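You operate a simulated robot arm through the tools that you are given. There is no shell and no other tool.

You run a simulated robot arm. Do the job below in one go: nothing can be reset, and whatever is moved stays where it is left.

TASK
Get some soapy water in the small bowl of the sink.
Fine: plug in, spout over it, cold water up to the blue band, two pumps of soap; the tap ends shut.

The check looks at the end state, three seconds after you hand in, the way a careful person would. Anything else that was tipped, shoved, dropped, spilled or broken makes it a failure.

THE ROBOT
A 6-joint arm with a two-finger parallel gripper, fixed in place. Base frame: the origin is at the foot of the arm, x ahead of it, y to its left, z up; the work surface is at about z = 0.817. Units: m, rad, N and s.
With the tool pointing down near the work surface it reaches from about 0.1 to 0.82 m from the base axis. Its first joint turns from -2.007 to 2.007 rad. Payload 4.2 kg.
The TCP is the grasp point between the finger pads, 0.023 m short of the fingertips. In the tool frame z runs along the fingers and y along their closing line. The gripper opens to 0.094 m. The fingers are 0.038 m wide and 0.01 m thick; the gripper's body (0.054 by 0.096 m) begins 0.039 m behind the TCP.
Orientation is told as [roll, pitch, yaw] about the base's x, y, z axes, in that order, counted from this pose: with the fingers straight down and closing along the base's y, the tool's x points along the base's -x, its y along +y and its z along -z.

THE INTERFACE
- The arm moves only by the tool drive_tool. Its arguments are lists of equal length, an entry for each row: "rot": the turn, a rotation vector about the base's x, y, z in units of 8 degrees (1.0 is 8 degrees), a list of three; "offset": the shift along the base's x, y, z in units of 30 mm (1.0 is 30 mm), a list of three; "jaw": the gripper command, from -1 (shut) to 1 (fully open), values between in proportion. In form: {"rot": [[wx, wy, wz], ...], "offset": [[tx, ty, tz], ...], "jaw": [jaw, ...]}. A call has 1 to 20 rows; each row shifts and turns the commanded pose from where the row before left it. A call with a number of a shift or a turn outside -1 to 1 is refused whole. Each row takes 0.2 s and may step no farther than 0.05 m and 0.15 rad from the row before; otherwise, or with a gripper value out of range, the whole call is refused. Where a pose cannot be reached the arm comes as near as it can. A force on the tool above 50 N (or 10 N above the force at the start of the call, whichever is more), or a blocked arm, ends the call early, and 0.2 s more pass. Each finger travels about 0.108 m/s and halts on what it meets, pressing with about 24 N; the grip force reading is that of the motor and also rises with nothing between the fingers. The clock runs only during rows and for 0.2 s after the last one: add rows that do not move to give the fingers time. The reply holds the time, the measured pose of the TCP, the force on the tool along the base axes, the opening and the grip force, in the units named above and with some noise, with the torque about the TCP (base axes, N m) and any sound that the robot's microphone picked up, and new pictures: "show" is both (left out), scene, wrist or none.
- Cameras (640 x 400 px; columns grow to the right, rows downward): "scene" is fixed at [0.4005, 0.5073, 1.7547]; the picture's right is [-0.69, -0.72, 0.00], its down [-0.59, 0.56, -0.58] and it looks along [0.42, -0.40, -0.81] (base axes); focal length 370 px, centre (320, 200). "wrist" rides on the gripper at [0.086, 0.016, -0.075] in the tool frame; the picture's right is [-0.18, 0.98, 0.00], its down [-0.58, -0.11, -0.81] and it looks along [-0.79, -0.15, 0.59] (tool axes); focal length 243 px, centre (320, 200). There is no depth. A picture from a camera that has moved, and an enlarged one, comes with that camera's place and axes in the base frame and with its lens. The place of the scene camera against the robot may be out by one fixed shift of up to 0.012 m in any direction.
- move_column(by): slides the trunk up (or, below 0, down) by that many m; the arm rides with it, the base frame stays. It gives what a move gives, with no picture.
- zoom(camera, box): a new picture of the part [left, top, right, bottom] of that camera's present view, enlarged. No time passes.
- job_done(): hands the job in; it is judged then, once.

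Places have to be worked out from the pictures, the camera data and where the tool is seen. Open the gripper and draw the arm clear of the work before you hand the job in, unless the task says otherwise.

The tools are called as name(argument=value, ...) on one line, values as JSON. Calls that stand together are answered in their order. drive_tool: Moves the arm, as the interface text tells. Its arguments: {"type":"object","properties":{"rot":{"type":"array","items":{"type":"array","items":{"type":"number"}}},"offset":{"type":"array","items":{"type":"array","items":{"type":"number"}}},"jaw":{"type":"array","items":{"type":"number"}},"show":{"type":"string","enum":["both","scene","wrist","none"]}},"required":["rot","offset","jaw"]} The other tools are called the same way: move_column (by) slides the trunk up or down; zoom (camera, box) takes an enlarged picture of a part of a camera's view; job_done () hands the job in.

At the start:

```text
time_s: 0.0
tool_pos: [0.6017, 0.0112, 1.3516]
orientation: [0.0, 0.003, 0.0]
contact_force: [0.2, -0.2, 0.1]
moment: [0.01, -0.01, 0.02]
width: 0.094
grip_force: 0.1
trunk travel left (down, up): [-0.925, 0.065]
```

scene: 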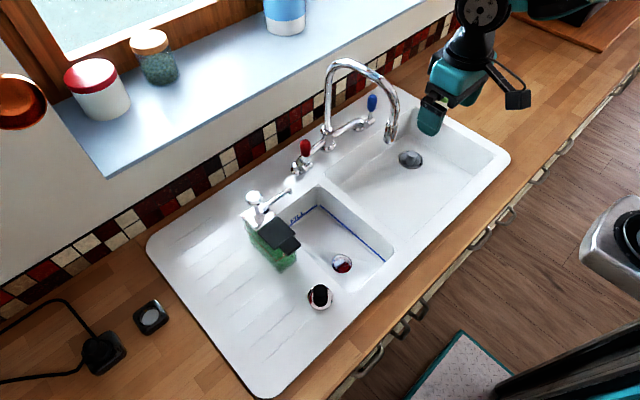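
wrist: 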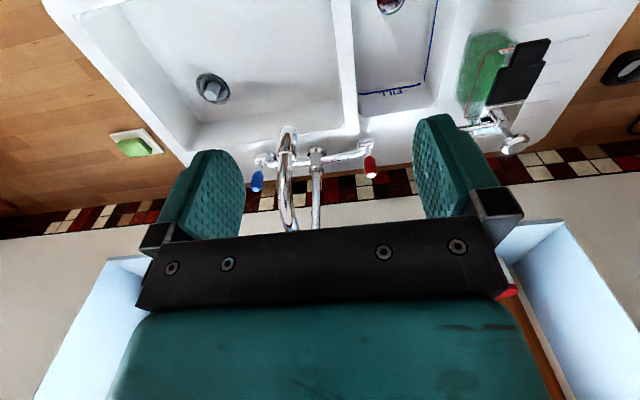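

The scene shows a double sink: a small bowl with a blue band (center), a large bowl, a tap with red and blue levers, a soap dispenser with a black object and a plug nearby. I zoom in to see details first.

zoom(camera="scene", box=[220, 160, 420, 320])

zoom(camera="scene", box=[270, 40, 430, 190])

zoom(camera="wrist", box=[340, 0, 580, 200])

zoom(camera="wrist", box=[180, 40, 420, 220])

```text
2.50 times, centred on (320, 240) of scene
camera zoom: at [0.4005, 0.5073, 1.7547], right [-0.69, -0.72, 0.0], down [-0.59, 0.56, -0.58], along [0.42, -0.4, -0.81], focal length 924 px, centre (320, 100)
```

zoom: 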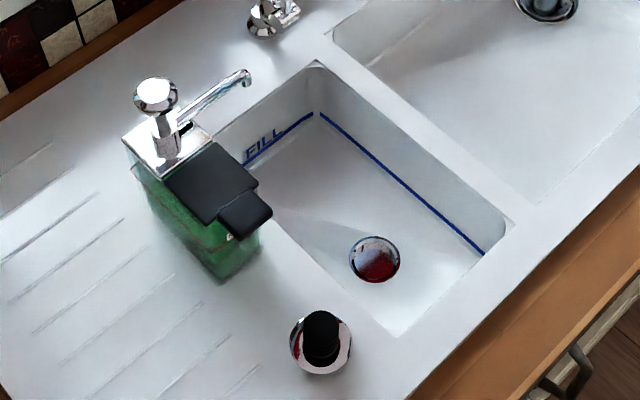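

```text
2.67 times, centred on (350, 115) of scene
camera zoom: at [0.4005, 0.5073, 1.7547], right [-0.69, -0.72, 0.0], down [-0.59, 0.56, -0.58], along [0.42, -0.4, -0.81], focal length 986 px, centre (240, 427)
```

zoom: 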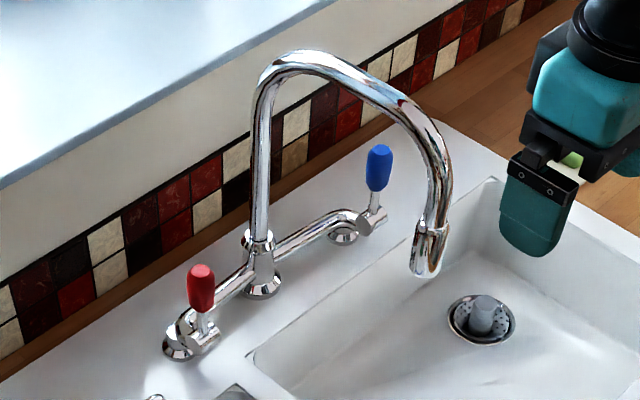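

```text
2.00 times, centred on (460, 100) of wrist
camera zoom: at [0.517, 0.0295, 1.4268], right [0.18, 0.98, 0.0], down [0.58, -0.11, 0.81], along [0.79, -0.15, -0.59], focal length 485 px, centre (40, 400)
```

zoom: 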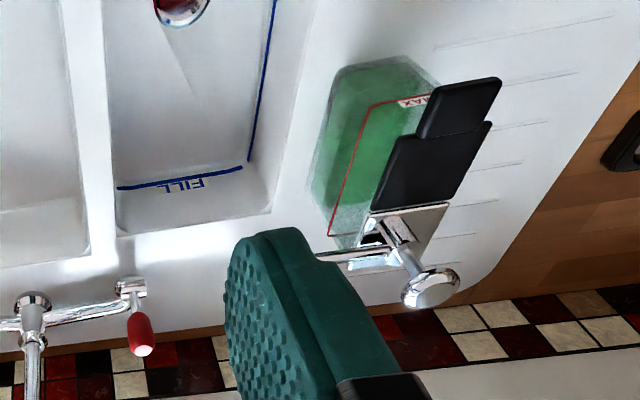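

```text
2.22 times, centred on (300, 130) of wrist
camera zoom: at [0.517, 0.0295, 1.4268], right [0.18, 0.98, 0.0], down [0.58, -0.11, 0.81], along [0.79, -0.15, -0.59], focal length 539 px, centre (364, 356)
```

zoom: 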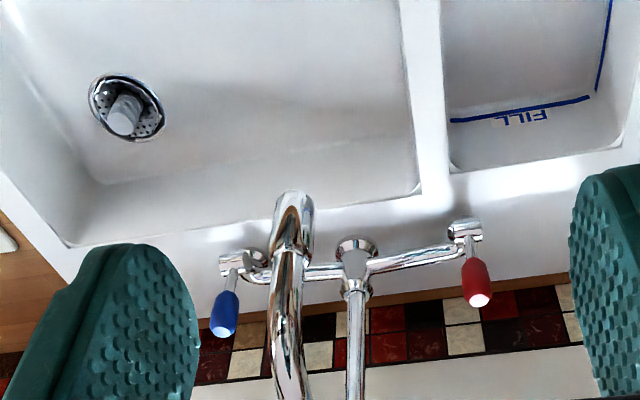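

Triangulating from both cameras, the counter rim seems to be around z≈0.91, with the small bowl floor near 0.80 and the tap pivot near [0.965, -0.065]. I move the arm back and to the left to look closely at the soap dispenser, the plug and the small bowl.

drive_tool(rot=[[0, 0, 0], [0, 0, 0], [0, 0, 0], [0, 0, 0], [0, 0, 0], [0, 0, 0], [0, 0, 0]], offset=[[-0.714, 1, -0.5], [-0.714, 1, -0.5], [-0.714, 1, -0.5], [-0.714, 1, -0.5], [-0.714, 1, -0.5], [-0.714, 1, -0.5], [-0.714, 1, -0.5]], jaw=[1, 1, 1, 1, 1, 1, 1])

```text
time_s: 1.6
tool_pos: [0.4546, 0.2219, 1.2473]
orientation: [-0.001, 0.001, -0.002]
contact_force: [0.2, 0.3, -0.2]
moment: [0.01, 0.01, 0.04]
width: 0.0941
grip_force: 0.1
trunk travel left (down, up): [-0.925, 0.065]
camera wrist: at [0.3678, 0.2399, 1.322], right [0.18, 0.98, 0.0], down [0.58, -0.11, 0.81], along [0.79, -0.15, -0.59], focal length 243 px, centre (320, 200)
```

scene: 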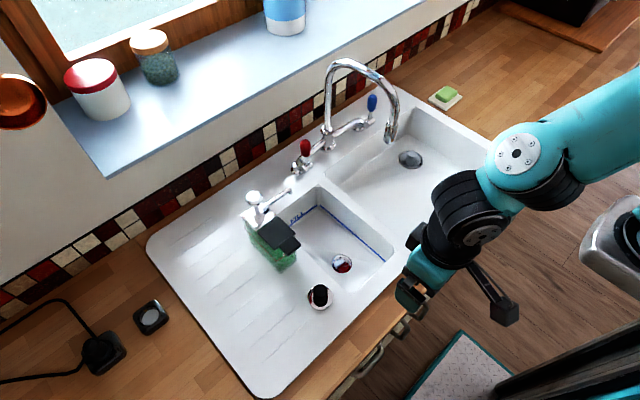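
wrist: 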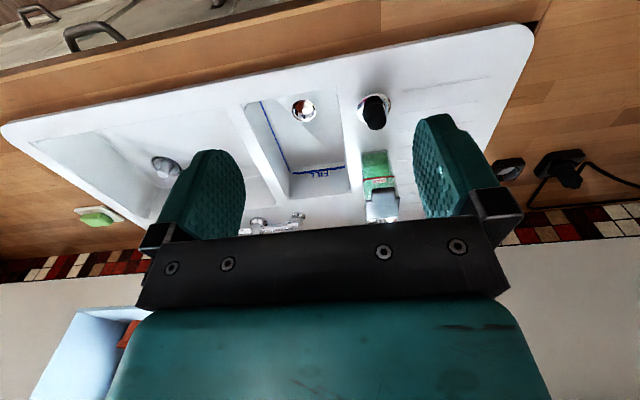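

zoom(camera="wrist", box=[230, 70, 430, 240])

zoom(camera="scene", box=[235, 170, 315, 280])

```text
2.35 times, centred on (330, 155) of wrist
camera zoom: at [0.3678, 0.2399, 1.322], right [0.18, 0.98, 0.0], down [0.58, -0.11, 0.81], along [0.79, -0.15, -0.59], focal length 571 px, centre (296, 306)
```

zoom: 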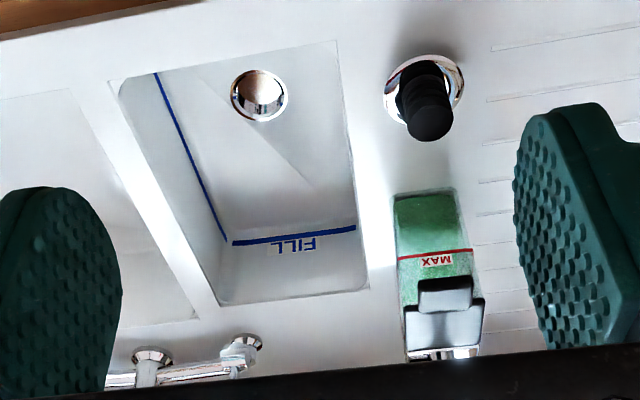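

```text
3.64 times, centred on (275, 225) of scene
camera zoom: at [0.4005, 0.5073, 1.7547], right [-0.69, -0.72, 0.0], down [-0.59, 0.56, -0.58], along [0.42, -0.4, -0.81], focal length 1344 px, centre (484, 109)
```

zoom: 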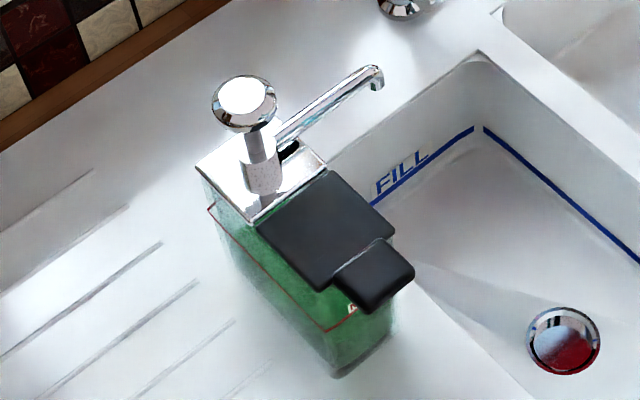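

The dispenser has its knob near [0.83, 0.29, 1.12], and its spout reaches out over the small bowl. The plug stands near [0.63, 0.29] with a black knob about 37 mm wide. I go above the plug with open fingers to look closer.

drive_tool(rot=[[0, 0, 0], [0, 0, 0], [0, 0, 0], [0, 0, 0], [0, 0, 0], [0, 0, 0]], offset=[[0.972, 0.367, -0.817], [0.972, 0.367, -0.817], [0.972, 0.367, -0.817], [0.972, 0.367, -0.817], [0.972, 0.367, -0.817], [0.972, 0.367, -0.817]], jaw=[1, 1, 1, 1, 1, 1])

```text
time_s: 3.0
tool_pos: [0.6294, 0.2883, 1.0995]
orientation: [0.0, 0.0, 0.0]
contact_force: [-0.8, -0.1, -0.3]
moment: [0.03, -0.05, -0.02]
width: 0.0941
grip_force: 0.0
trunk travel left (down, up): [-0.925, 0.065]
camera wrist: at [0.5434, 0.3059, 1.1746], right [0.18, 0.98, 0.0], down [0.58, -0.11, 0.81], along [0.79, -0.15, -0.59], focal length 243 px, centre (320, 200)
```

scene: 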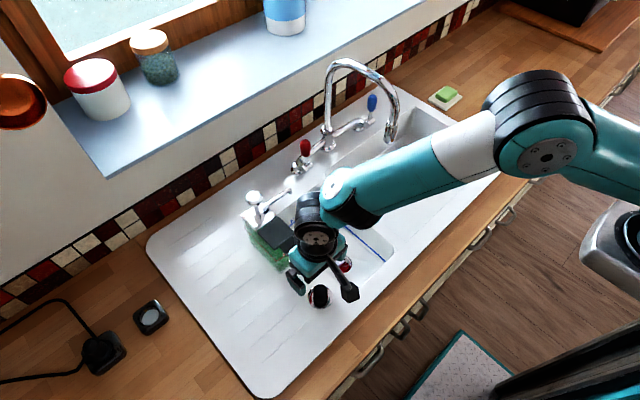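
wrist: 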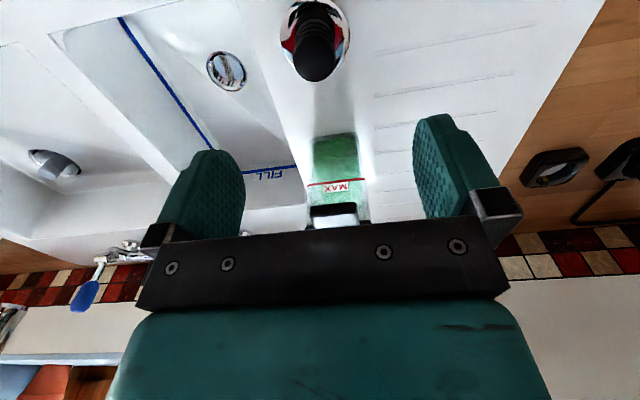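

zoom(camera="wrist", box=[240, 0, 400, 100])

zoom(camera="scene", box=[260, 230, 380, 320])

```text
4.00 times, centred on (320, 50) of wrist
camera zoom: at [0.5434, 0.3059, 1.1746], right [0.18, 0.98, 0.0], down [0.58, -0.11, 0.81], along [0.79, -0.15, -0.59], focal length 970 px, centre (320, 800)
```

zoom: 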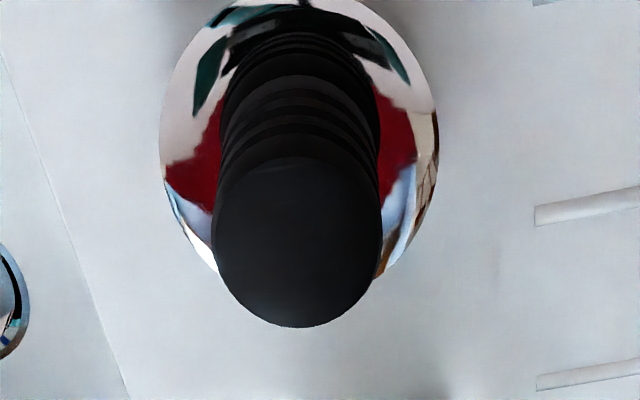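

```text
4.44 times, centred on (320, 275) of scene
camera zoom: at [0.4005, 0.5073, 1.7547], right [-0.69, -0.72, 0.0], down [-0.59, 0.56, -0.58], along [0.42, -0.4, -0.81], focal length 1642 px, centre (320, -133)
```

zoom: 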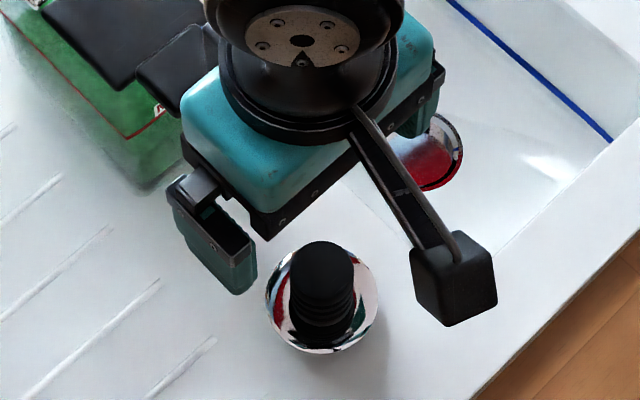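

The plug knob top is at about [0.632, 0.285, 0.97] and its axis lies nearly under the TCP. I descend to just above the knob and check the alignment.

drive_tool(rot=[[0, 0, 0], [0, 0, 0], [0, 0, 0], [0, 0, 0]], offset=[[0, -0.1, -0.8], [0, 0, -0.8], [0, 0, -0.8], [0, 0, 0]], jaw=[1, 1, 1, 1])

```text
time_s: 4.0
tool_pos: [0.6296, 0.2856, 1.0274]
orientation: [0.0, 0.0, 0.0]
contact_force: [-0.4, -0.2, 0.2]
moment: [0.0, 0.02, 0.01]
width: 0.0941
grip_force: 0.0
trunk travel left (down, up): [-0.925, 0.065]
camera wrist: at [0.5431, 0.303, 1.1031], right [0.18, 0.98, 0.0], down [0.58, -0.11, 0.81], along [0.79, -0.15, -0.59], focal length 243 px, centre (320, 200)
```

scene: 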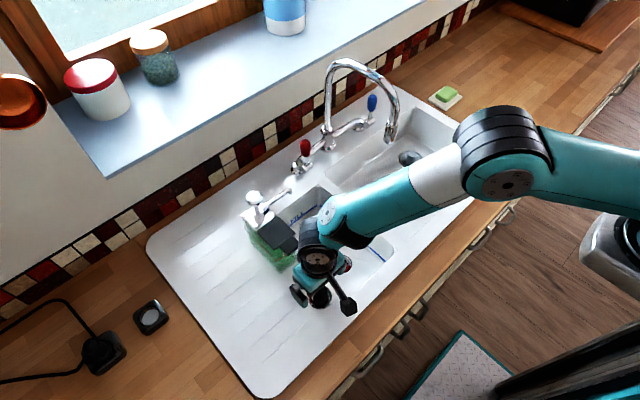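
wrist: 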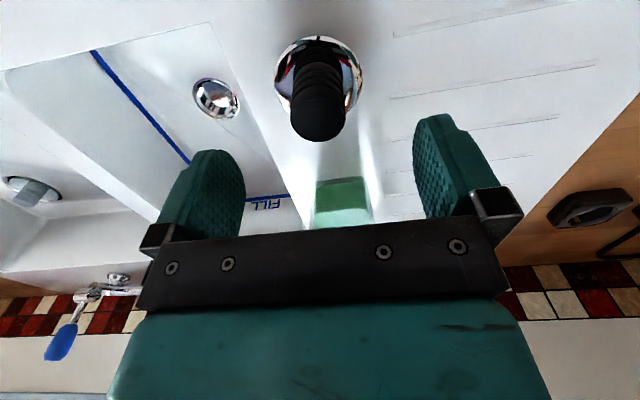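

The knob top triangulates to [0.630, 0.285, 0.974], centred in the gripper. I descend so that the pads straddle the knob (TCP z≈0.964) and look before closing.

drive_tool(rot=[[0, 0, 0], [0, 0, 0], [0, 0, 0], [0, 0, 0]], offset=[[0, 0, -0.7], [0, 0, -0.7], [0, 0, -0.7], [0, 0, 0]], jaw=[1, 1, 1, 1])

zoom(camera="wrist", box=[180, 60, 480, 240])

```text
time_s: 5.0
tool_pos: [0.6284, 0.2866, 0.9658]
orientation: [0.0, 0.0, 0.001]
contact_force: [0.6, 0.4, -0.3]
moment: [-0.02, -0.04, 0.02]
width: 0.094
grip_force: 0.0
trunk travel left (down, up): [-0.925, 0.065]
camera wrist: at [0.5429, 0.3025, 1.041], right [0.18, 0.98, 0.0], down [0.58, -0.11, 0.81], along [0.79, -0.15, -0.59], focal length 243 px, centre (320, 200)
```

scene: 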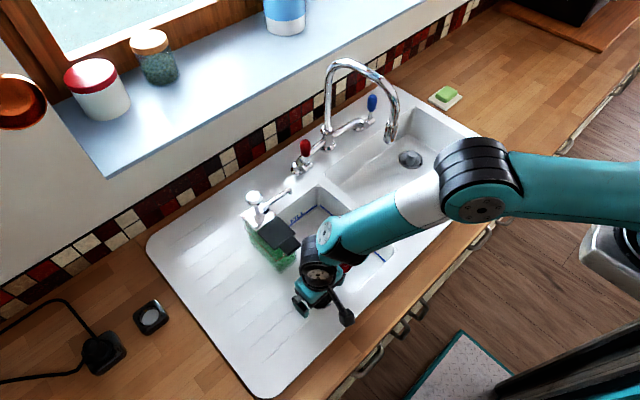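
wrist: 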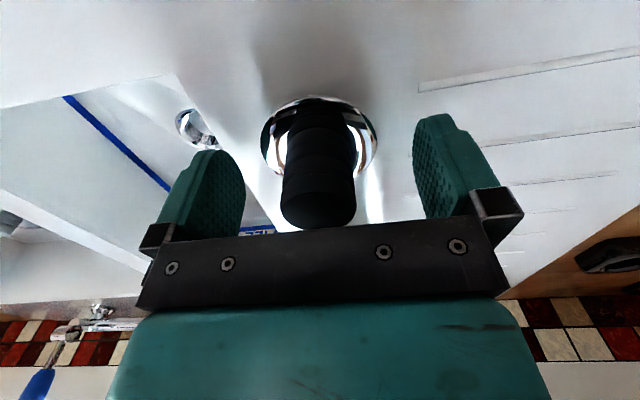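

```text
2.13 times, centred on (330, 150) of wrist
camera zoom: at [0.5429, 0.3025, 1.041], right [0.18, 0.98, 0.0], down [0.58, -0.11, 0.81], along [0.79, -0.15, -0.59], focal length 518 px, centre (299, 307)
```

zoom: 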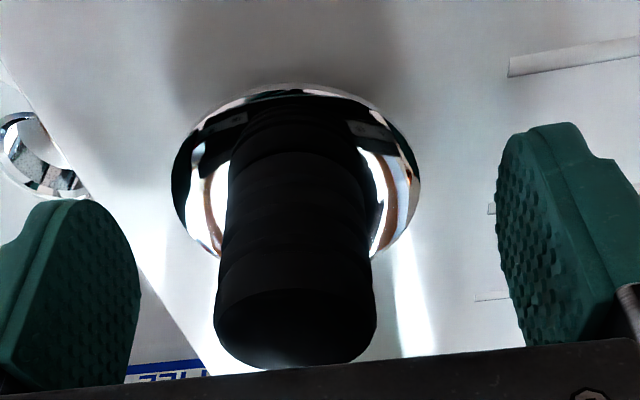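

The pads straddle the knob with the tips just above the chrome disc. I lower 3 mm and close on the knob.

drive_tool(rot=[[0, 0, 0], [0, 0, 0], [0, 0, 0], [0, 0, 0], [0, 0, 0]], offset=[[0.03, -0.05, -0.1], [0, 0, 0], [0, 0, 0], [0, 0, 0], [0, 0, 0]], jaw=[1, -1, -1, -1, -1], show="wrist")

```text
time_s: 6.2
tool_pos: [0.6287, 0.2836, 0.963]
orientation: [-0.002, -0.002, 0.0]
contact_force: [1.4, 0.4, 0.8]
moment: [0.02, -0.02, 0.02]
width: 0.0568
grip_force: 24.2
trunk travel left (down, up): [-0.925, 0.065]
camera wrist: at [0.5436, 0.3012, 1.0378], right [0.18, 0.98, 0.0], down [0.58, -0.11, 0.81], along [0.79, -0.15, -0.59], focal length 243 px, centre (320, 200)
```

wrist: 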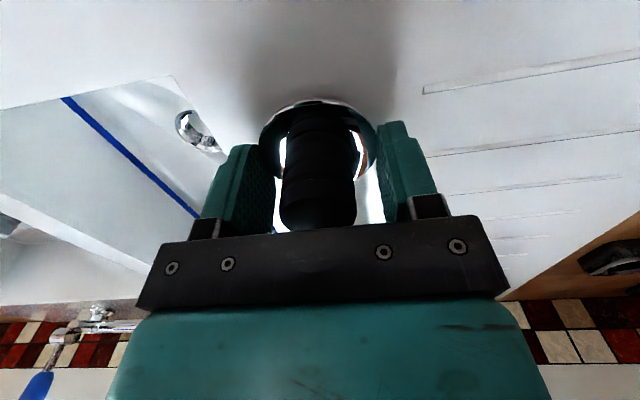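

The width 0.057 shows that the fingers closed on the chrome flange, not the knob, so the plug sits higher than I judged (flange ≈0.945). I open, raise 17 mm and grip again.

drive_tool(rot=[[0, 0, 0], [0, 0, 0], [0, 0, 0], [0, 0, 0], [0, 0, 0], [0, 0, 0], [0, 0, 0]], offset=[[0, 0, 0], [0, 0, 0], [0, 0, 0.57], [0, 0, 0], [0, 0, 0], [0, 0, 0], [0, 0, 0]], jaw=[0.7, 0.7, 0.7, -1, -1, -1, -1], show="wrist")

```text
time_s: 7.8
tool_pos: [0.6298, 0.2843, 0.9793]
orientation: [-0.001, 0.001, 0.001]
contact_force: [0.8, -0.3, 0.1]
moment: [0.0, -0.02, 0.0]
width: 0.0305
grip_force: 24.3
trunk travel left (down, up): [-0.925, 0.065]
camera wrist: at [0.5435, 0.3012, 1.0545], right [0.18, 0.98, 0.0], down [0.58, -0.11, 0.81], along [0.79, -0.15, -0.59], focal length 243 px, centre (320, 200)
```

wrist: 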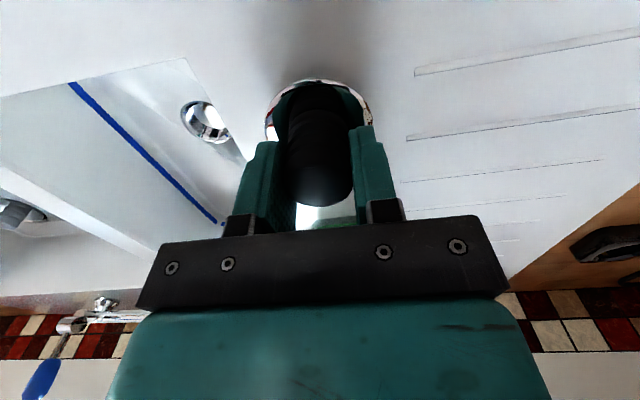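

The width of 0.0305 shows the knob is gripped. I lift it, then move over the drain (about [0.70, 0.137]), yawing 45° so that the camera housing will clear the bowl walls.

drive_tool(rot=[[0, 0, 0], [0, 0, 0], [0, 0, 0], [0, 0, 0.94], [0, 0, 0.94], [0, 0, 0.94], [0, 0, 0.94], [0, 0, 0.94], [0, 0, 0.94], [0, 0, 0]], offset=[[0, 0, 0.9], [0, 0, 0.9], [0, 0, 0.9], [0.39, -0.82, 0], [0.39, -0.82, 0], [0.39, -0.82, 0], [0.39, -0.82, 0], [0.39, -0.82, 0], [0.39, -0.82, 0], [0, 0, 0]], jaw=[-1, -1, -1, -1, -1, -1, -1, -1, -1, -1])

zoom(camera="wrist", box=[200, 20, 440, 220])

zoom(camera="scene", box=[260, 180, 440, 310])

```text
time_s: 10.0
tool_pos: [0.6991, 0.1355, 1.061]
orientation: [0.0, 0.001, 0.789]
contact_force: [-1.3, 0.5, -1.0]
moment: [0.0, 0.01, -0.01]
width: 0.0308
grip_force: 24.0
trunk travel left (down, up): [-0.925, 0.065]
camera wrist: at [0.6275, 0.0869, 1.1353], right [-0.57, 0.82, 0.0], down [0.49, 0.34, 0.81], along [0.66, 0.46, -0.59], focal length 243 px, centre (320, 200)
```

scene: 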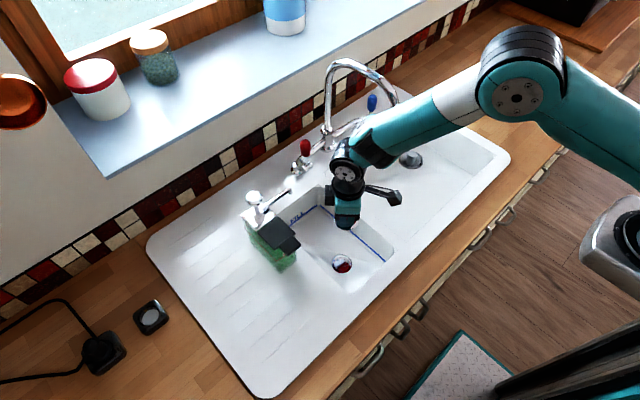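
wrist: 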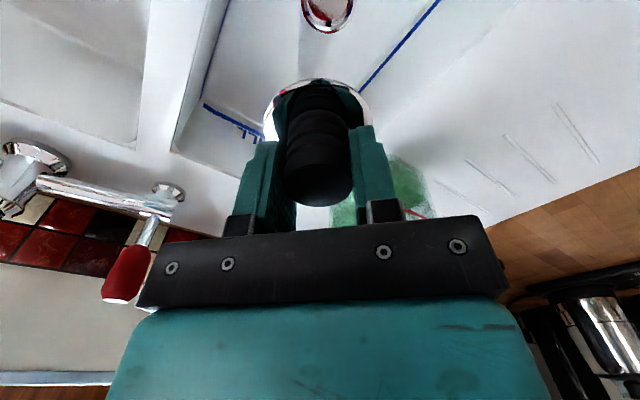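

```text
2.00 times, centred on (320, 120) of wrist
camera zoom: at [0.6275, 0.0869, 1.1353], right [-0.57, 0.82, 0.0], down [0.49, 0.34, 0.81], along [0.66, 0.46, -0.59], focal length 485 px, centre (320, 360)
```

zoom: 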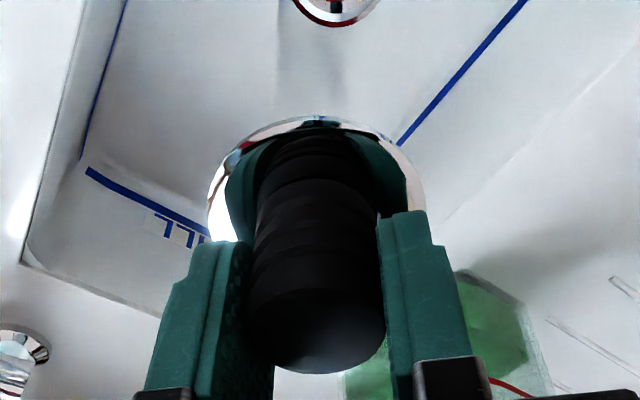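

```text
3.08 times, centred on (350, 245) of scene
camera zoom: at [0.4005, 0.5073, 1.7547], right [-0.69, -0.72, 0.0], down [-0.59, 0.56, -0.58], along [0.42, -0.4, -0.81], focal length 1137 px, centre (228, 62)
```

zoom: 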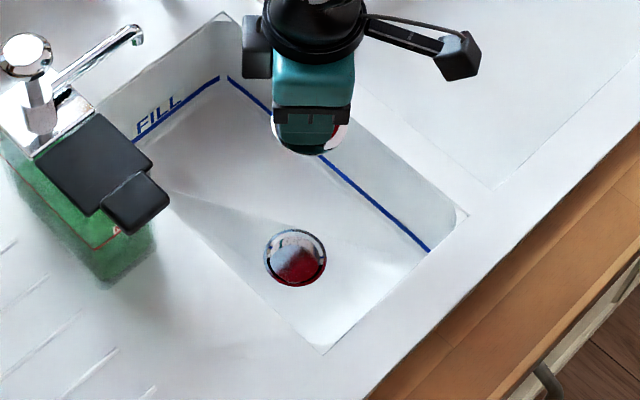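

The combined sightings put the drain near [0.691, 0.141] with the bowl floor near z≈0.817. I lower the plug to about 5 cm above it and look again.

drive_tool(rot=[[0, 0, 0], [0, 0, 0], [0, 0, 0], [0, 0, 0], [0, 0, 0], [0, 0, 0]], offset=[[-0.13, 0.09, -0.9], [-0.13, 0.09, -0.9], [0, 0, -0.9], [0, 0, -0.9], [0, 0, -0.9], [0, 0, 0]], jaw=[-1, -1, -1, -1, -1, -1])

zoom(camera="wrist", box=[200, 0, 440, 200])

zoom(camera="scene", box=[260, 180, 440, 310])

```text
time_s: 11.4
tool_pos: [0.6913, 0.1403, 0.9259]
orientation: [-0.001, -0.001, 0.787]
contact_force: [-0.8, -0.9, 0.3]
moment: [-0.02, 0.04, -0.02]
width: 0.0309
grip_force: 24.3
trunk travel left (down, up): [-0.925, 0.065]
camera wrist: at [0.6197, 0.0926, 1.0001], right [-0.57, 0.82, 0.0], down [0.49, 0.33, 0.81], along [0.66, 0.46, -0.59], focal length 243 px, centre (320, 200)
```

scene: 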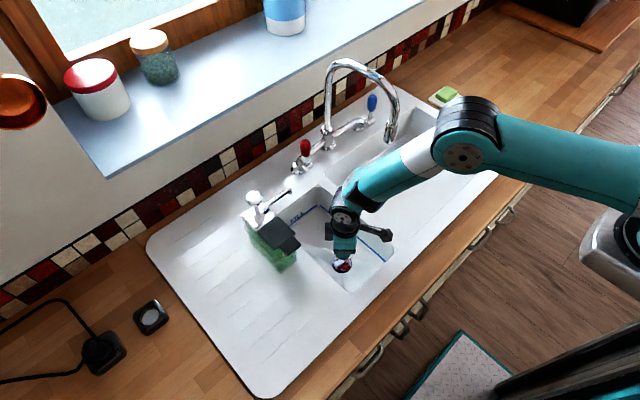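
wrist: 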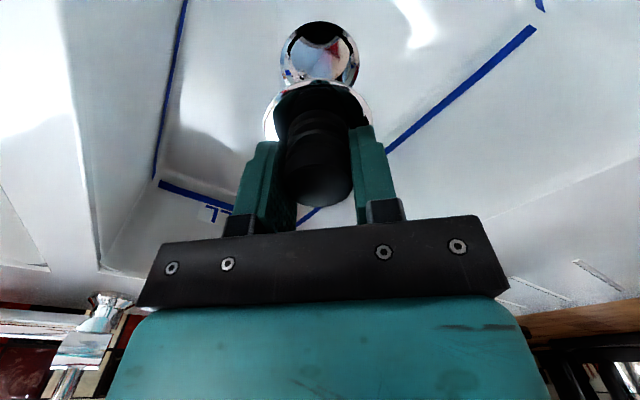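

```text
2.00 times, centred on (320, 100) of wrist
camera zoom: at [0.6197, 0.0926, 1.0001], right [-0.57, 0.82, 0.0], down [0.49, 0.33, 0.81], along [0.66, 0.46, -0.59], focal length 485 px, centre (320, 400)
```

zoom: 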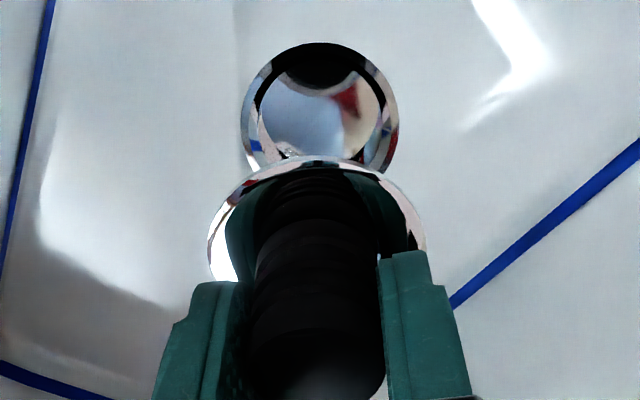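

```text
3.08 times, centred on (350, 245) of scene
camera zoom: at [0.4005, 0.5073, 1.7547], right [-0.69, -0.72, 0.0], down [-0.59, 0.56, -0.58], along [0.42, -0.4, -0.81], focal length 1137 px, centre (228, 62)
```

zoom: 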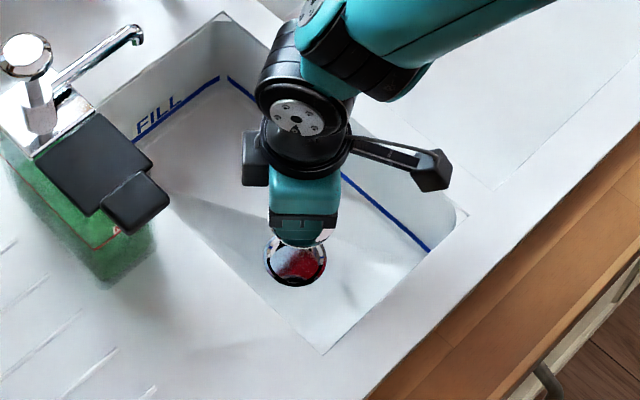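

The ring measurements give the drain centre ≈[0.689, 0.142, 0.818], and the plug disc is a few mm short of it. I shift by +2 mm, +3 mm and lower to about 1.5 cm above the floor.

drive_tool(rot=[[0, 0, 0], [0, 0, 0], [0, 0, 0]], offset=[[0.06, 0.1, -0.75], [0, 0, -0.75], [0, 0, 0]], jaw=[-1, -1, -1])

zoom(camera="wrist", box=[200, 0, 440, 200])

zoom(camera="scene", box=[260, 180, 440, 310])

```text
time_s: 12.2
tool_pos: [0.6937, 0.1446, 0.8793]
orientation: [0.0, 0.002, 0.787]
contact_force: [-0.4, 0.1, -0.1]
moment: [0.01, -0.01, -0.02]
width: 0.0309
grip_force: 24.1
trunk travel left (down, up): [-0.925, 0.065]
camera wrist: at [0.6216, 0.0955, 0.9546], right [-0.57, 0.82, 0.0], down [0.49, 0.33, 0.81], along [0.66, 0.46, -0.59], focal length 243 px, centre (320, 200)
```

scene: 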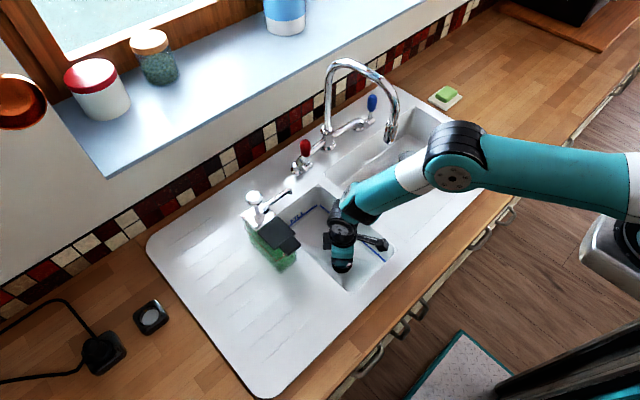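
wrist: 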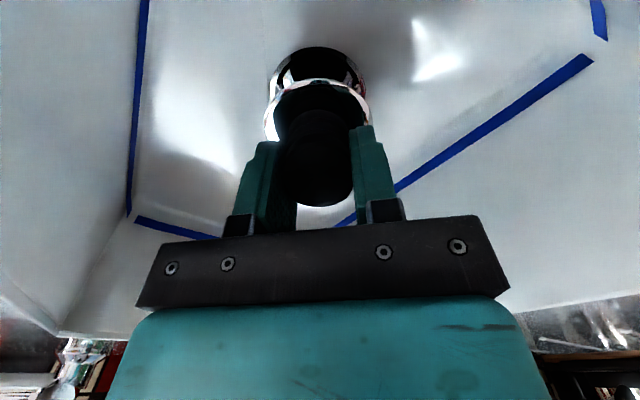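

```text
2.00 times, centred on (320, 100) of wrist
camera zoom: at [0.6216, 0.0955, 0.9546], right [-0.57, 0.82, 0.0], down [0.49, 0.33, 0.81], along [0.66, 0.46, -0.59], focal length 485 px, centre (320, 400)
```

zoom: 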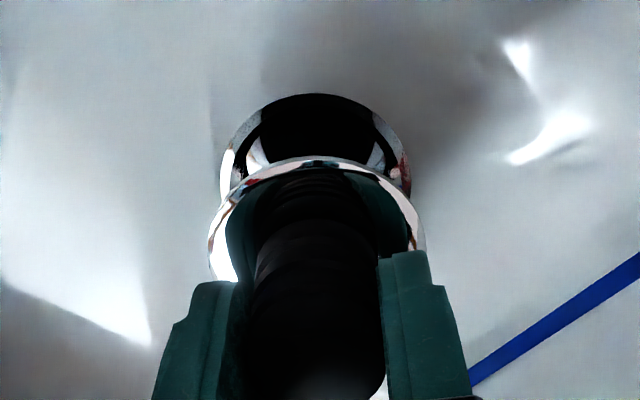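

```text
3.08 times, centred on (350, 245) of scene
camera zoom: at [0.4005, 0.5073, 1.7547], right [-0.69, -0.72, 0.0], down [-0.59, 0.56, -0.58], along [0.42, -0.4, -0.81], focal length 1137 px, centre (228, 62)
```

zoom: 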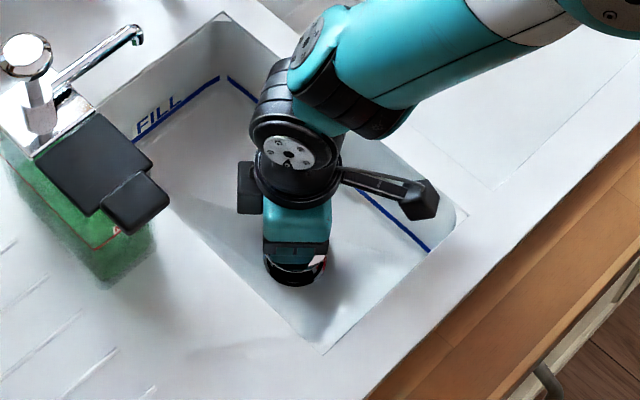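

The ring and disc are laterally aligned and within about 2 mm in depth. I lower another 12 mm and look.

drive_tool(rot=[[0, 0, 0], [0, 0, 0], [0, 0, 0]], offset=[[0.02, 0.01, -0.25], [0, 0, -0.15], [0, 0, 0]], jaw=[-1, -1, -1], show="wrist")

zoom(camera="wrist", box=[200, 0, 440, 200])

```text
time_s: 13.0
tool_pos: [0.6939, 0.1445, 0.8681]
orientation: [0.0, 0.0, 0.788]
contact_force: [-0.4, -0.1, -1.3]
moment: [0.0, 0.01, 0.01]
width: 0.0309
grip_force: 24.7
trunk travel left (down, up): [-0.925, 0.065]
camera wrist: at [0.6223, 0.0962, 0.9427], right [-0.57, 0.82, 0.0], down [0.49, 0.34, 0.81], along [0.66, 0.46, -0.59], focal length 243 px, centre (320, 200)
```

wrist: 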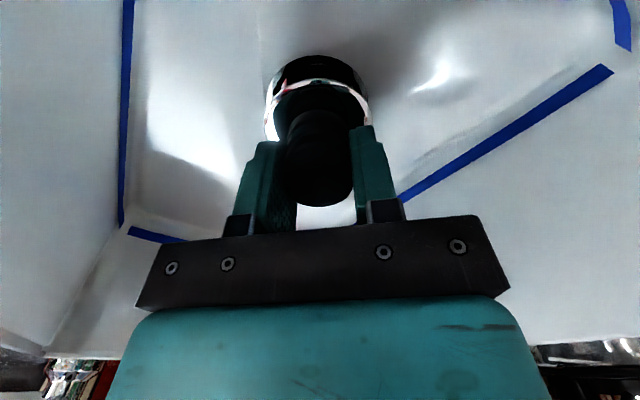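

```text
2.00 times, centred on (320, 100) of wrist
camera zoom: at [0.6223, 0.0962, 0.9427], right [-0.57, 0.82, 0.0], down [0.49, 0.34, 0.81], along [0.66, 0.46, -0.59], focal length 485 px, centre (320, 400)
```

zoom: 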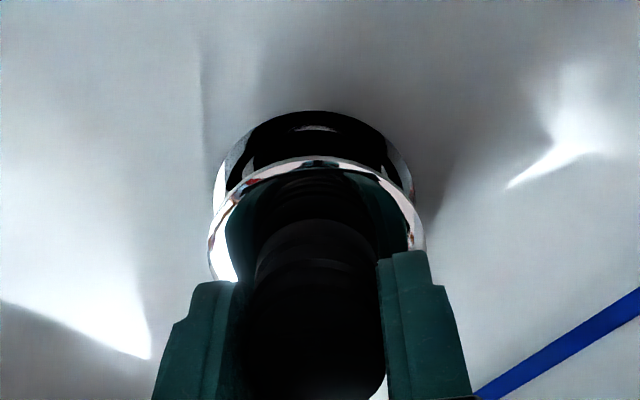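

The alignment holds within about 2 mm; the gap from the disc to the ring still seems to be 1–2.5 cm. I keep lowering in small steps, watching the force.

drive_tool(rot=[[0, 0, 0], [0, 0, 0], [0, 0, 0], [0, 0, 0]], offset=[[0.03, 0.02, -0.15], [0, 0, -0.1], [0, 0, -0.1], [0, 0, 0]], jaw=[-1, -1, -1, -1], show="wrist")

zoom(camera="wrist", box=[200, 0, 440, 200])

```text
time_s: 14.0
tool_pos: [0.6943, 0.145, 0.8577]
orientation: [0.001, 0.0, 0.787]
contact_force: [-0.2, -0.6, -2.2]
moment: [0.02, -0.03, -0.03]
width: 0.0308
grip_force: 23.9
trunk travel left (down, up): [-0.925, 0.065]
camera wrist: at [0.6227, 0.0965, 0.9317], right [-0.57, 0.82, 0.0], down [0.49, 0.33, 0.81], along [0.66, 0.46, -0.59], focal length 243 px, centre (320, 200)
```

wrist: 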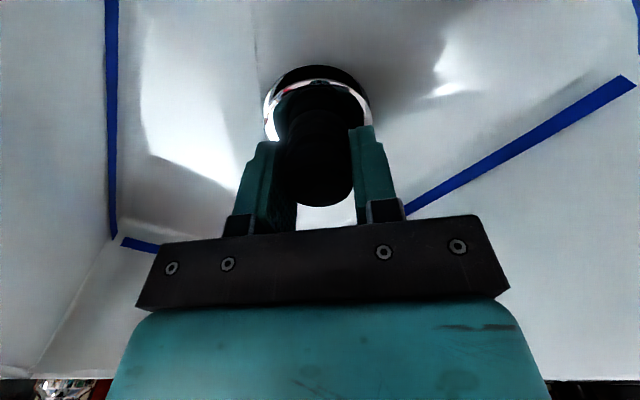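

```text
2.00 times, centred on (320, 100) of wrist
camera zoom: at [0.6227, 0.0965, 0.9317], right [-0.57, 0.82, 0.0], down [0.49, 0.33, 0.81], along [0.66, 0.46, -0.59], focal length 485 px, centre (320, 400)
```

zoom: 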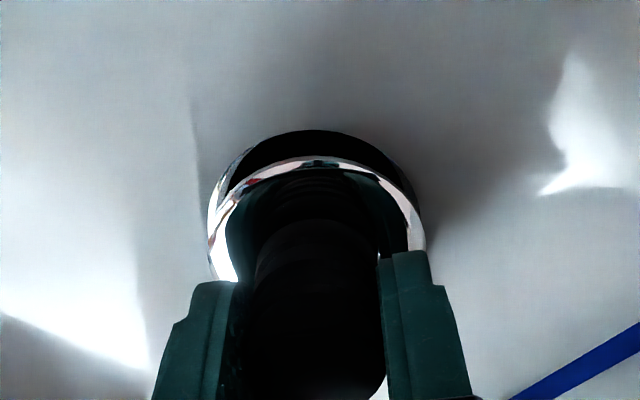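

There is no contact of note yet and the plug is sinking toward the ring, centred. I continue down in 3 mm steps.

drive_tool(rot=[[0, 0, 0], [0, 0, 0], [0, 0, 0], [0, 0, 0]], offset=[[0, 0, -0.1], [0, 0, -0.1], [0, 0, -0.1], [0, 0, 0]], jaw=[-1, -1, -1, -1], show="wrist")

zoom(camera="wrist", box=[200, 0, 440, 200])

```text
time_s: 15.0
tool_pos: [0.6955, 0.1458, 0.851]
orientation: [-0.001, -0.003, 0.787]
contact_force: [-6.2, -8.6, 34.2]
moment: [-0.42, 0.04, -0.06]
width: 0.0311
grip_force: 24.6
trunk travel left (down, up): [-0.925, 0.065]
camera wrist: at [0.6231, 0.0968, 0.9257], right [-0.57, 0.82, 0.0], down [0.48, 0.33, 0.81], along [0.67, 0.46, -0.59], focal length 243 px, centre (320, 200)
```

wrist: 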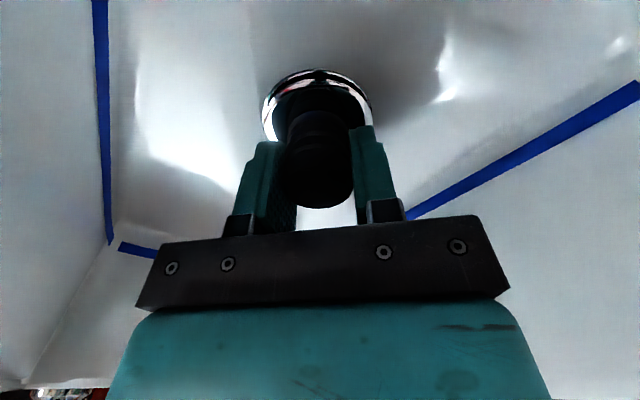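

```text
2.00 times, centred on (320, 100) of wrist
camera zoom: at [0.6231, 0.0968, 0.9257], right [-0.57, 0.82, 0.0], down [0.48, 0.33, 0.81], along [0.67, 0.46, -0.59], focal length 485 px, centre (320, 400)
```

zoom: 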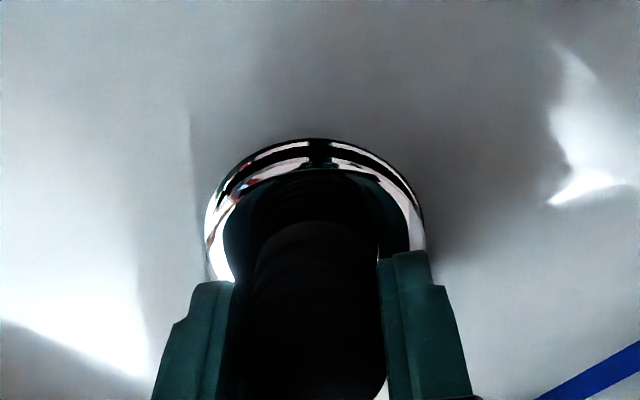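

There is contact at z=0.851 with a lateral push toward -x, -y, so the plug is likely touching the ring about 2 mm too far over. I lift slightly, shift back 1.5 mm in x and 2 mm in y and try again.

drive_tool(rot=[[0, 0, 0], [0, 0, 0], [0, 0, 0], [0, 0, 0], [0, 0, 0]], offset=[[0, 0, 0.12], [-0.06, -0.08, 0], [0, 0, -0.1], [0, 0, -0.07], [0, 0, 0]], jaw=[-1, -1, -1, -1, -1], show="wrist")

zoom(camera="wrist", box=[200, 0, 440, 200])

```text
time_s: 16.2
tool_pos: [0.693, 0.1439, 0.8486]
orientation: [0.0, -0.003, 0.789]
contact_force: [-2.6, 4.7, 30.6]
moment: [-0.12, 0.0, 0.01]
width: 0.031
grip_force: 23.9
trunk travel left (down, up): [-0.925, 0.065]
camera wrist: at [0.6211, 0.0956, 0.9233], right [-0.57, 0.82, 0.0], down [0.48, 0.33, 0.81], along [0.67, 0.46, -0.59], focal length 243 px, centre (320, 200)
```

wrist: 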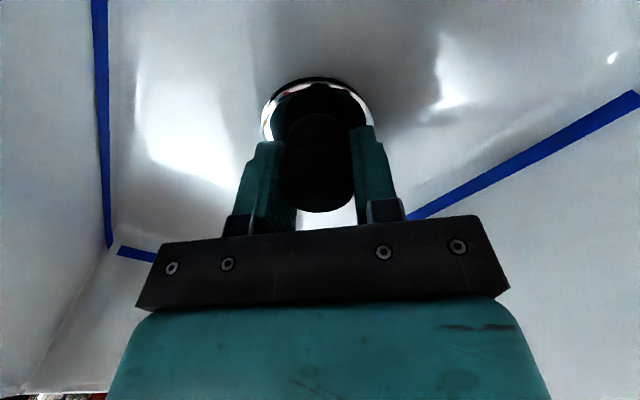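

```text
2.00 times, centred on (320, 100) of wrist
camera zoom: at [0.6211, 0.0956, 0.9233], right [-0.57, 0.82, 0.0], down [0.48, 0.33, 0.81], along [0.67, 0.46, -0.59], focal length 485 px, centre (320, 400)
```

zoom: 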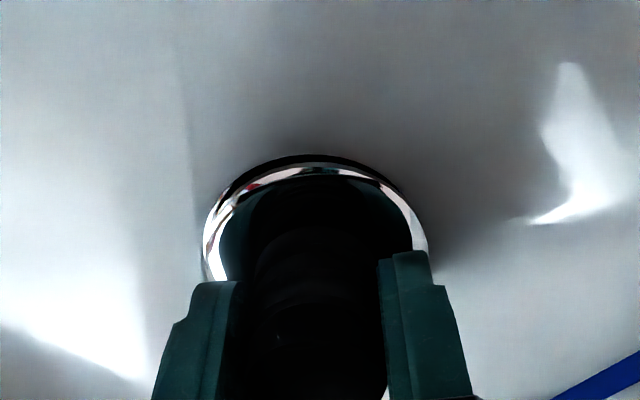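

The plug now looks flush, covering the ring. I ease the pressure, release and rise to inspect.

drive_tool(rot=[[0, 0, 0], [0, 0, 0], [0, 0, 0], [0, 0, 0], [0, 0, 0], [0, 0, 0], [0, 0, 0]], offset=[[0, 0, 0.08], [0, 0, 0], [0, 0, 0], [0, 0, 0.7], [0, 0, 0.8], [0, 0, 0.8], [0, 0, 0]], jaw=[-1, 0.5, 0.5, 0.5, 0.5, 0.5, 0.5])

zoom(camera="wrist", box=[200, 0, 440, 200])

zoom(camera="scene", box=[260, 180, 440, 310])

```text
time_s: 17.8
tool_pos: [0.6929, 0.1428, 0.9198]
orientation: [-0.001, 0.0, 0.787]
contact_force: [-0.3, 0.0, -0.3]
moment: [-0.01, 0.01, -0.01]
width: 0.0707
grip_force: 0.1
trunk travel left (down, up): [-0.925, 0.065]
camera wrist: at [0.621, 0.0944, 0.9937], right [-0.57, 0.82, 0.0], down [0.49, 0.34, 0.81], along [0.66, 0.46, -0.59], focal length 243 px, centre (320, 200)
```

scene: 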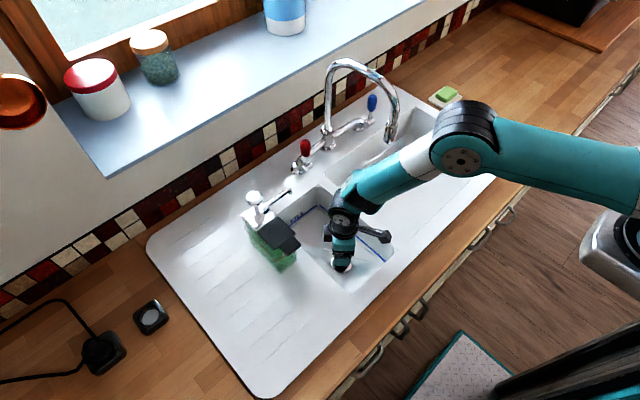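
wrist: 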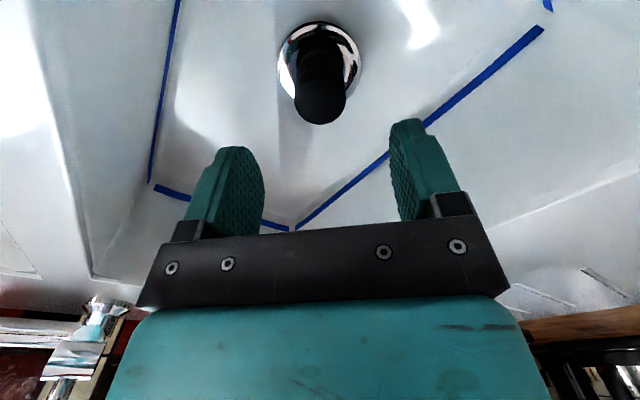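

```text
2.00 times, centred on (320, 100) of wrist
camera zoom: at [0.621, 0.0944, 0.9937], right [-0.57, 0.82, 0.0], down [0.49, 0.34, 0.81], along [0.66, 0.46, -0.59], focal length 485 px, centre (320, 400)
```

zoom: 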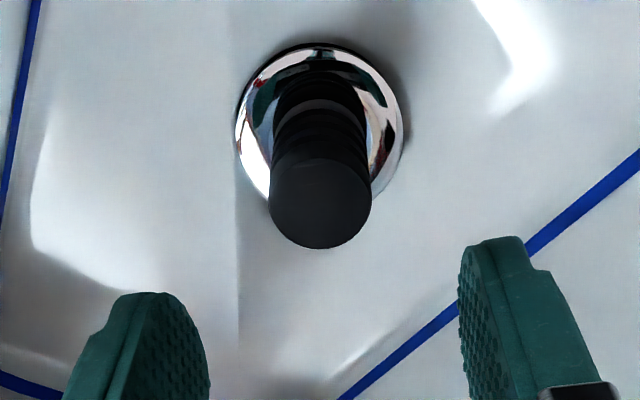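

```text
3.08 times, centred on (350, 245) of scene
camera zoom: at [0.4005, 0.5073, 1.7547], right [-0.69, -0.72, 0.0], down [-0.59, 0.56, -0.58], along [0.42, -0.4, -0.81], focal length 1137 px, centre (228, 62)
```

zoom: 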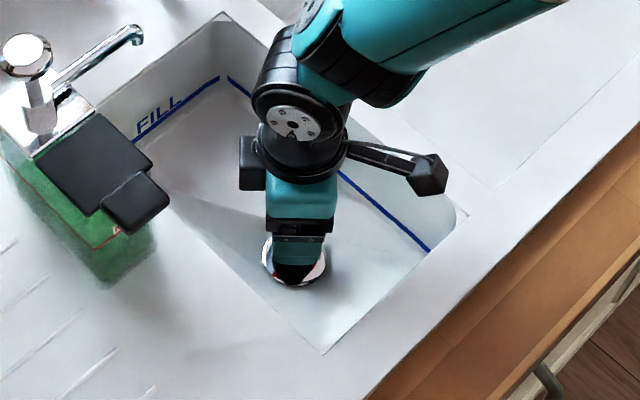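

The plug disc covers the drain ring and looks concentric. To be sure it is seated, I close the fingers above the knob and press down gently.

drive_tool(rot=[[0, 0, 0], [0, 0, 0], [0, 0, 0], [0, 0, 0], [0, 0, 0], [0, 0, 0], [0, 0, 0], [0, 0, 0]], offset=[[-0.05, 0, 0.1], [0, 0, 0], [0, 0, 0], [0, 0, -0.3], [0, 0, -0.2], [0, 0, -0.1], [0, 0, -0.1], [0, 0, 0]], jaw=[-1, -1, -1, -1, -1, -1, -1, -1], show="wrist")

```text
time_s: 19.6
tool_pos: [0.6908, 0.1427, 0.9003]
orientation: [0.0, 0.001, 0.788]
contact_force: [0.6, -0.3, 0.6]
moment: [0.0, 0.02, 0.0]
width: 0.0
grip_force: 24.1
trunk travel left (down, up): [-0.925, 0.065]
camera wrist: at [0.6198, 0.0941, 0.9752], right [-0.57, 0.82, 0.0], down [0.49, 0.34, 0.81], along [0.66, 0.46, -0.59], focal length 243 px, centre (320, 200)
```

wrist: 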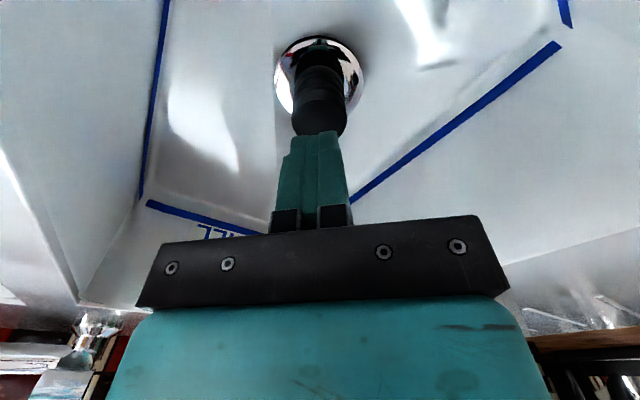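

Tips are still just above the knob; I keep lowering in 2–3 mm steps until contact builds.

drive_tool(rot=[[0, 0, 0], [0, 0, 0], [0, 0, 0], [0, 0, 0], [0, 0, 0], [0, 0, 0]], offset=[[0, 0, -0.1], [0, 0, -0.1], [0, 0, -0.1], [0, 0, -0.08], [0, 0, -0.08], [0, 0, 0]], jaw=[-1, -1, -1, -1, -1, -1], show="wrist")

```text
time_s: 21.0
tool_pos: [0.6913, 0.1424, 0.8863]
orientation: [0.002, 0.001, 0.787]
contact_force: [0.1, -0.3, -0.7]
moment: [0.01, 0.01, 0.0]
width: 0.0
grip_force: 24.3
trunk travel left (down, up): [-0.925, 0.065]
camera wrist: at [0.6197, 0.0944, 0.9615], right [-0.57, 0.82, 0.0], down [0.49, 0.33, 0.81], along [0.66, 0.46, -0.59], focal length 243 px, centre (320, 200)
```

wrist: 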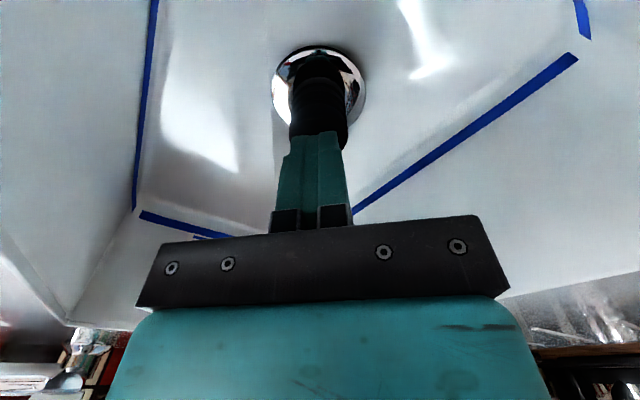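

drive_tool(rot=[[0, 0, 0], [0, 0, 0], [0, 0, 0], [0, 0, 0], [0, 0, 0]], offset=[[0, 0, -0.07], [0, 0, -0.07], [0, 0, -0.07], [0, 0, -0.07], [0, 0, 0]], jaw=[-1, -1, -1, -1, -1], show="wrist")

```text
time_s: 22.3
tool_pos: [0.6929, 0.1433, 0.8833]
orientation: [-0.001, -0.007, 0.789]
contact_force: [-10.1, -7.1, 32.8]
moment: [-0.5, 0.53, -0.03]
width: 0.0
grip_force: 23.5
trunk travel left (down, up): [-0.925, 0.065]
stopped in row 5: the force on the tool passed its limit at 56 N (the readings are from after the stop); the commanded pose is now the measured one
camera wrist: at [0.6207, 0.095, 0.9572], right [-0.57, 0.82, 0.0], down [0.48, 0.33, 0.81], along [0.67, 0.46, -0.59], focal length 243 px, centre (320, 200)
```

wrist: 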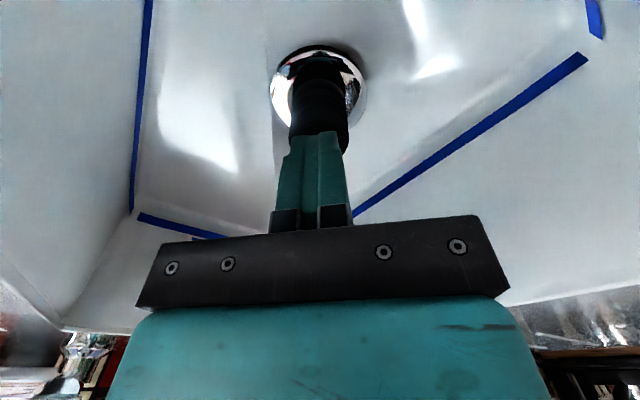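

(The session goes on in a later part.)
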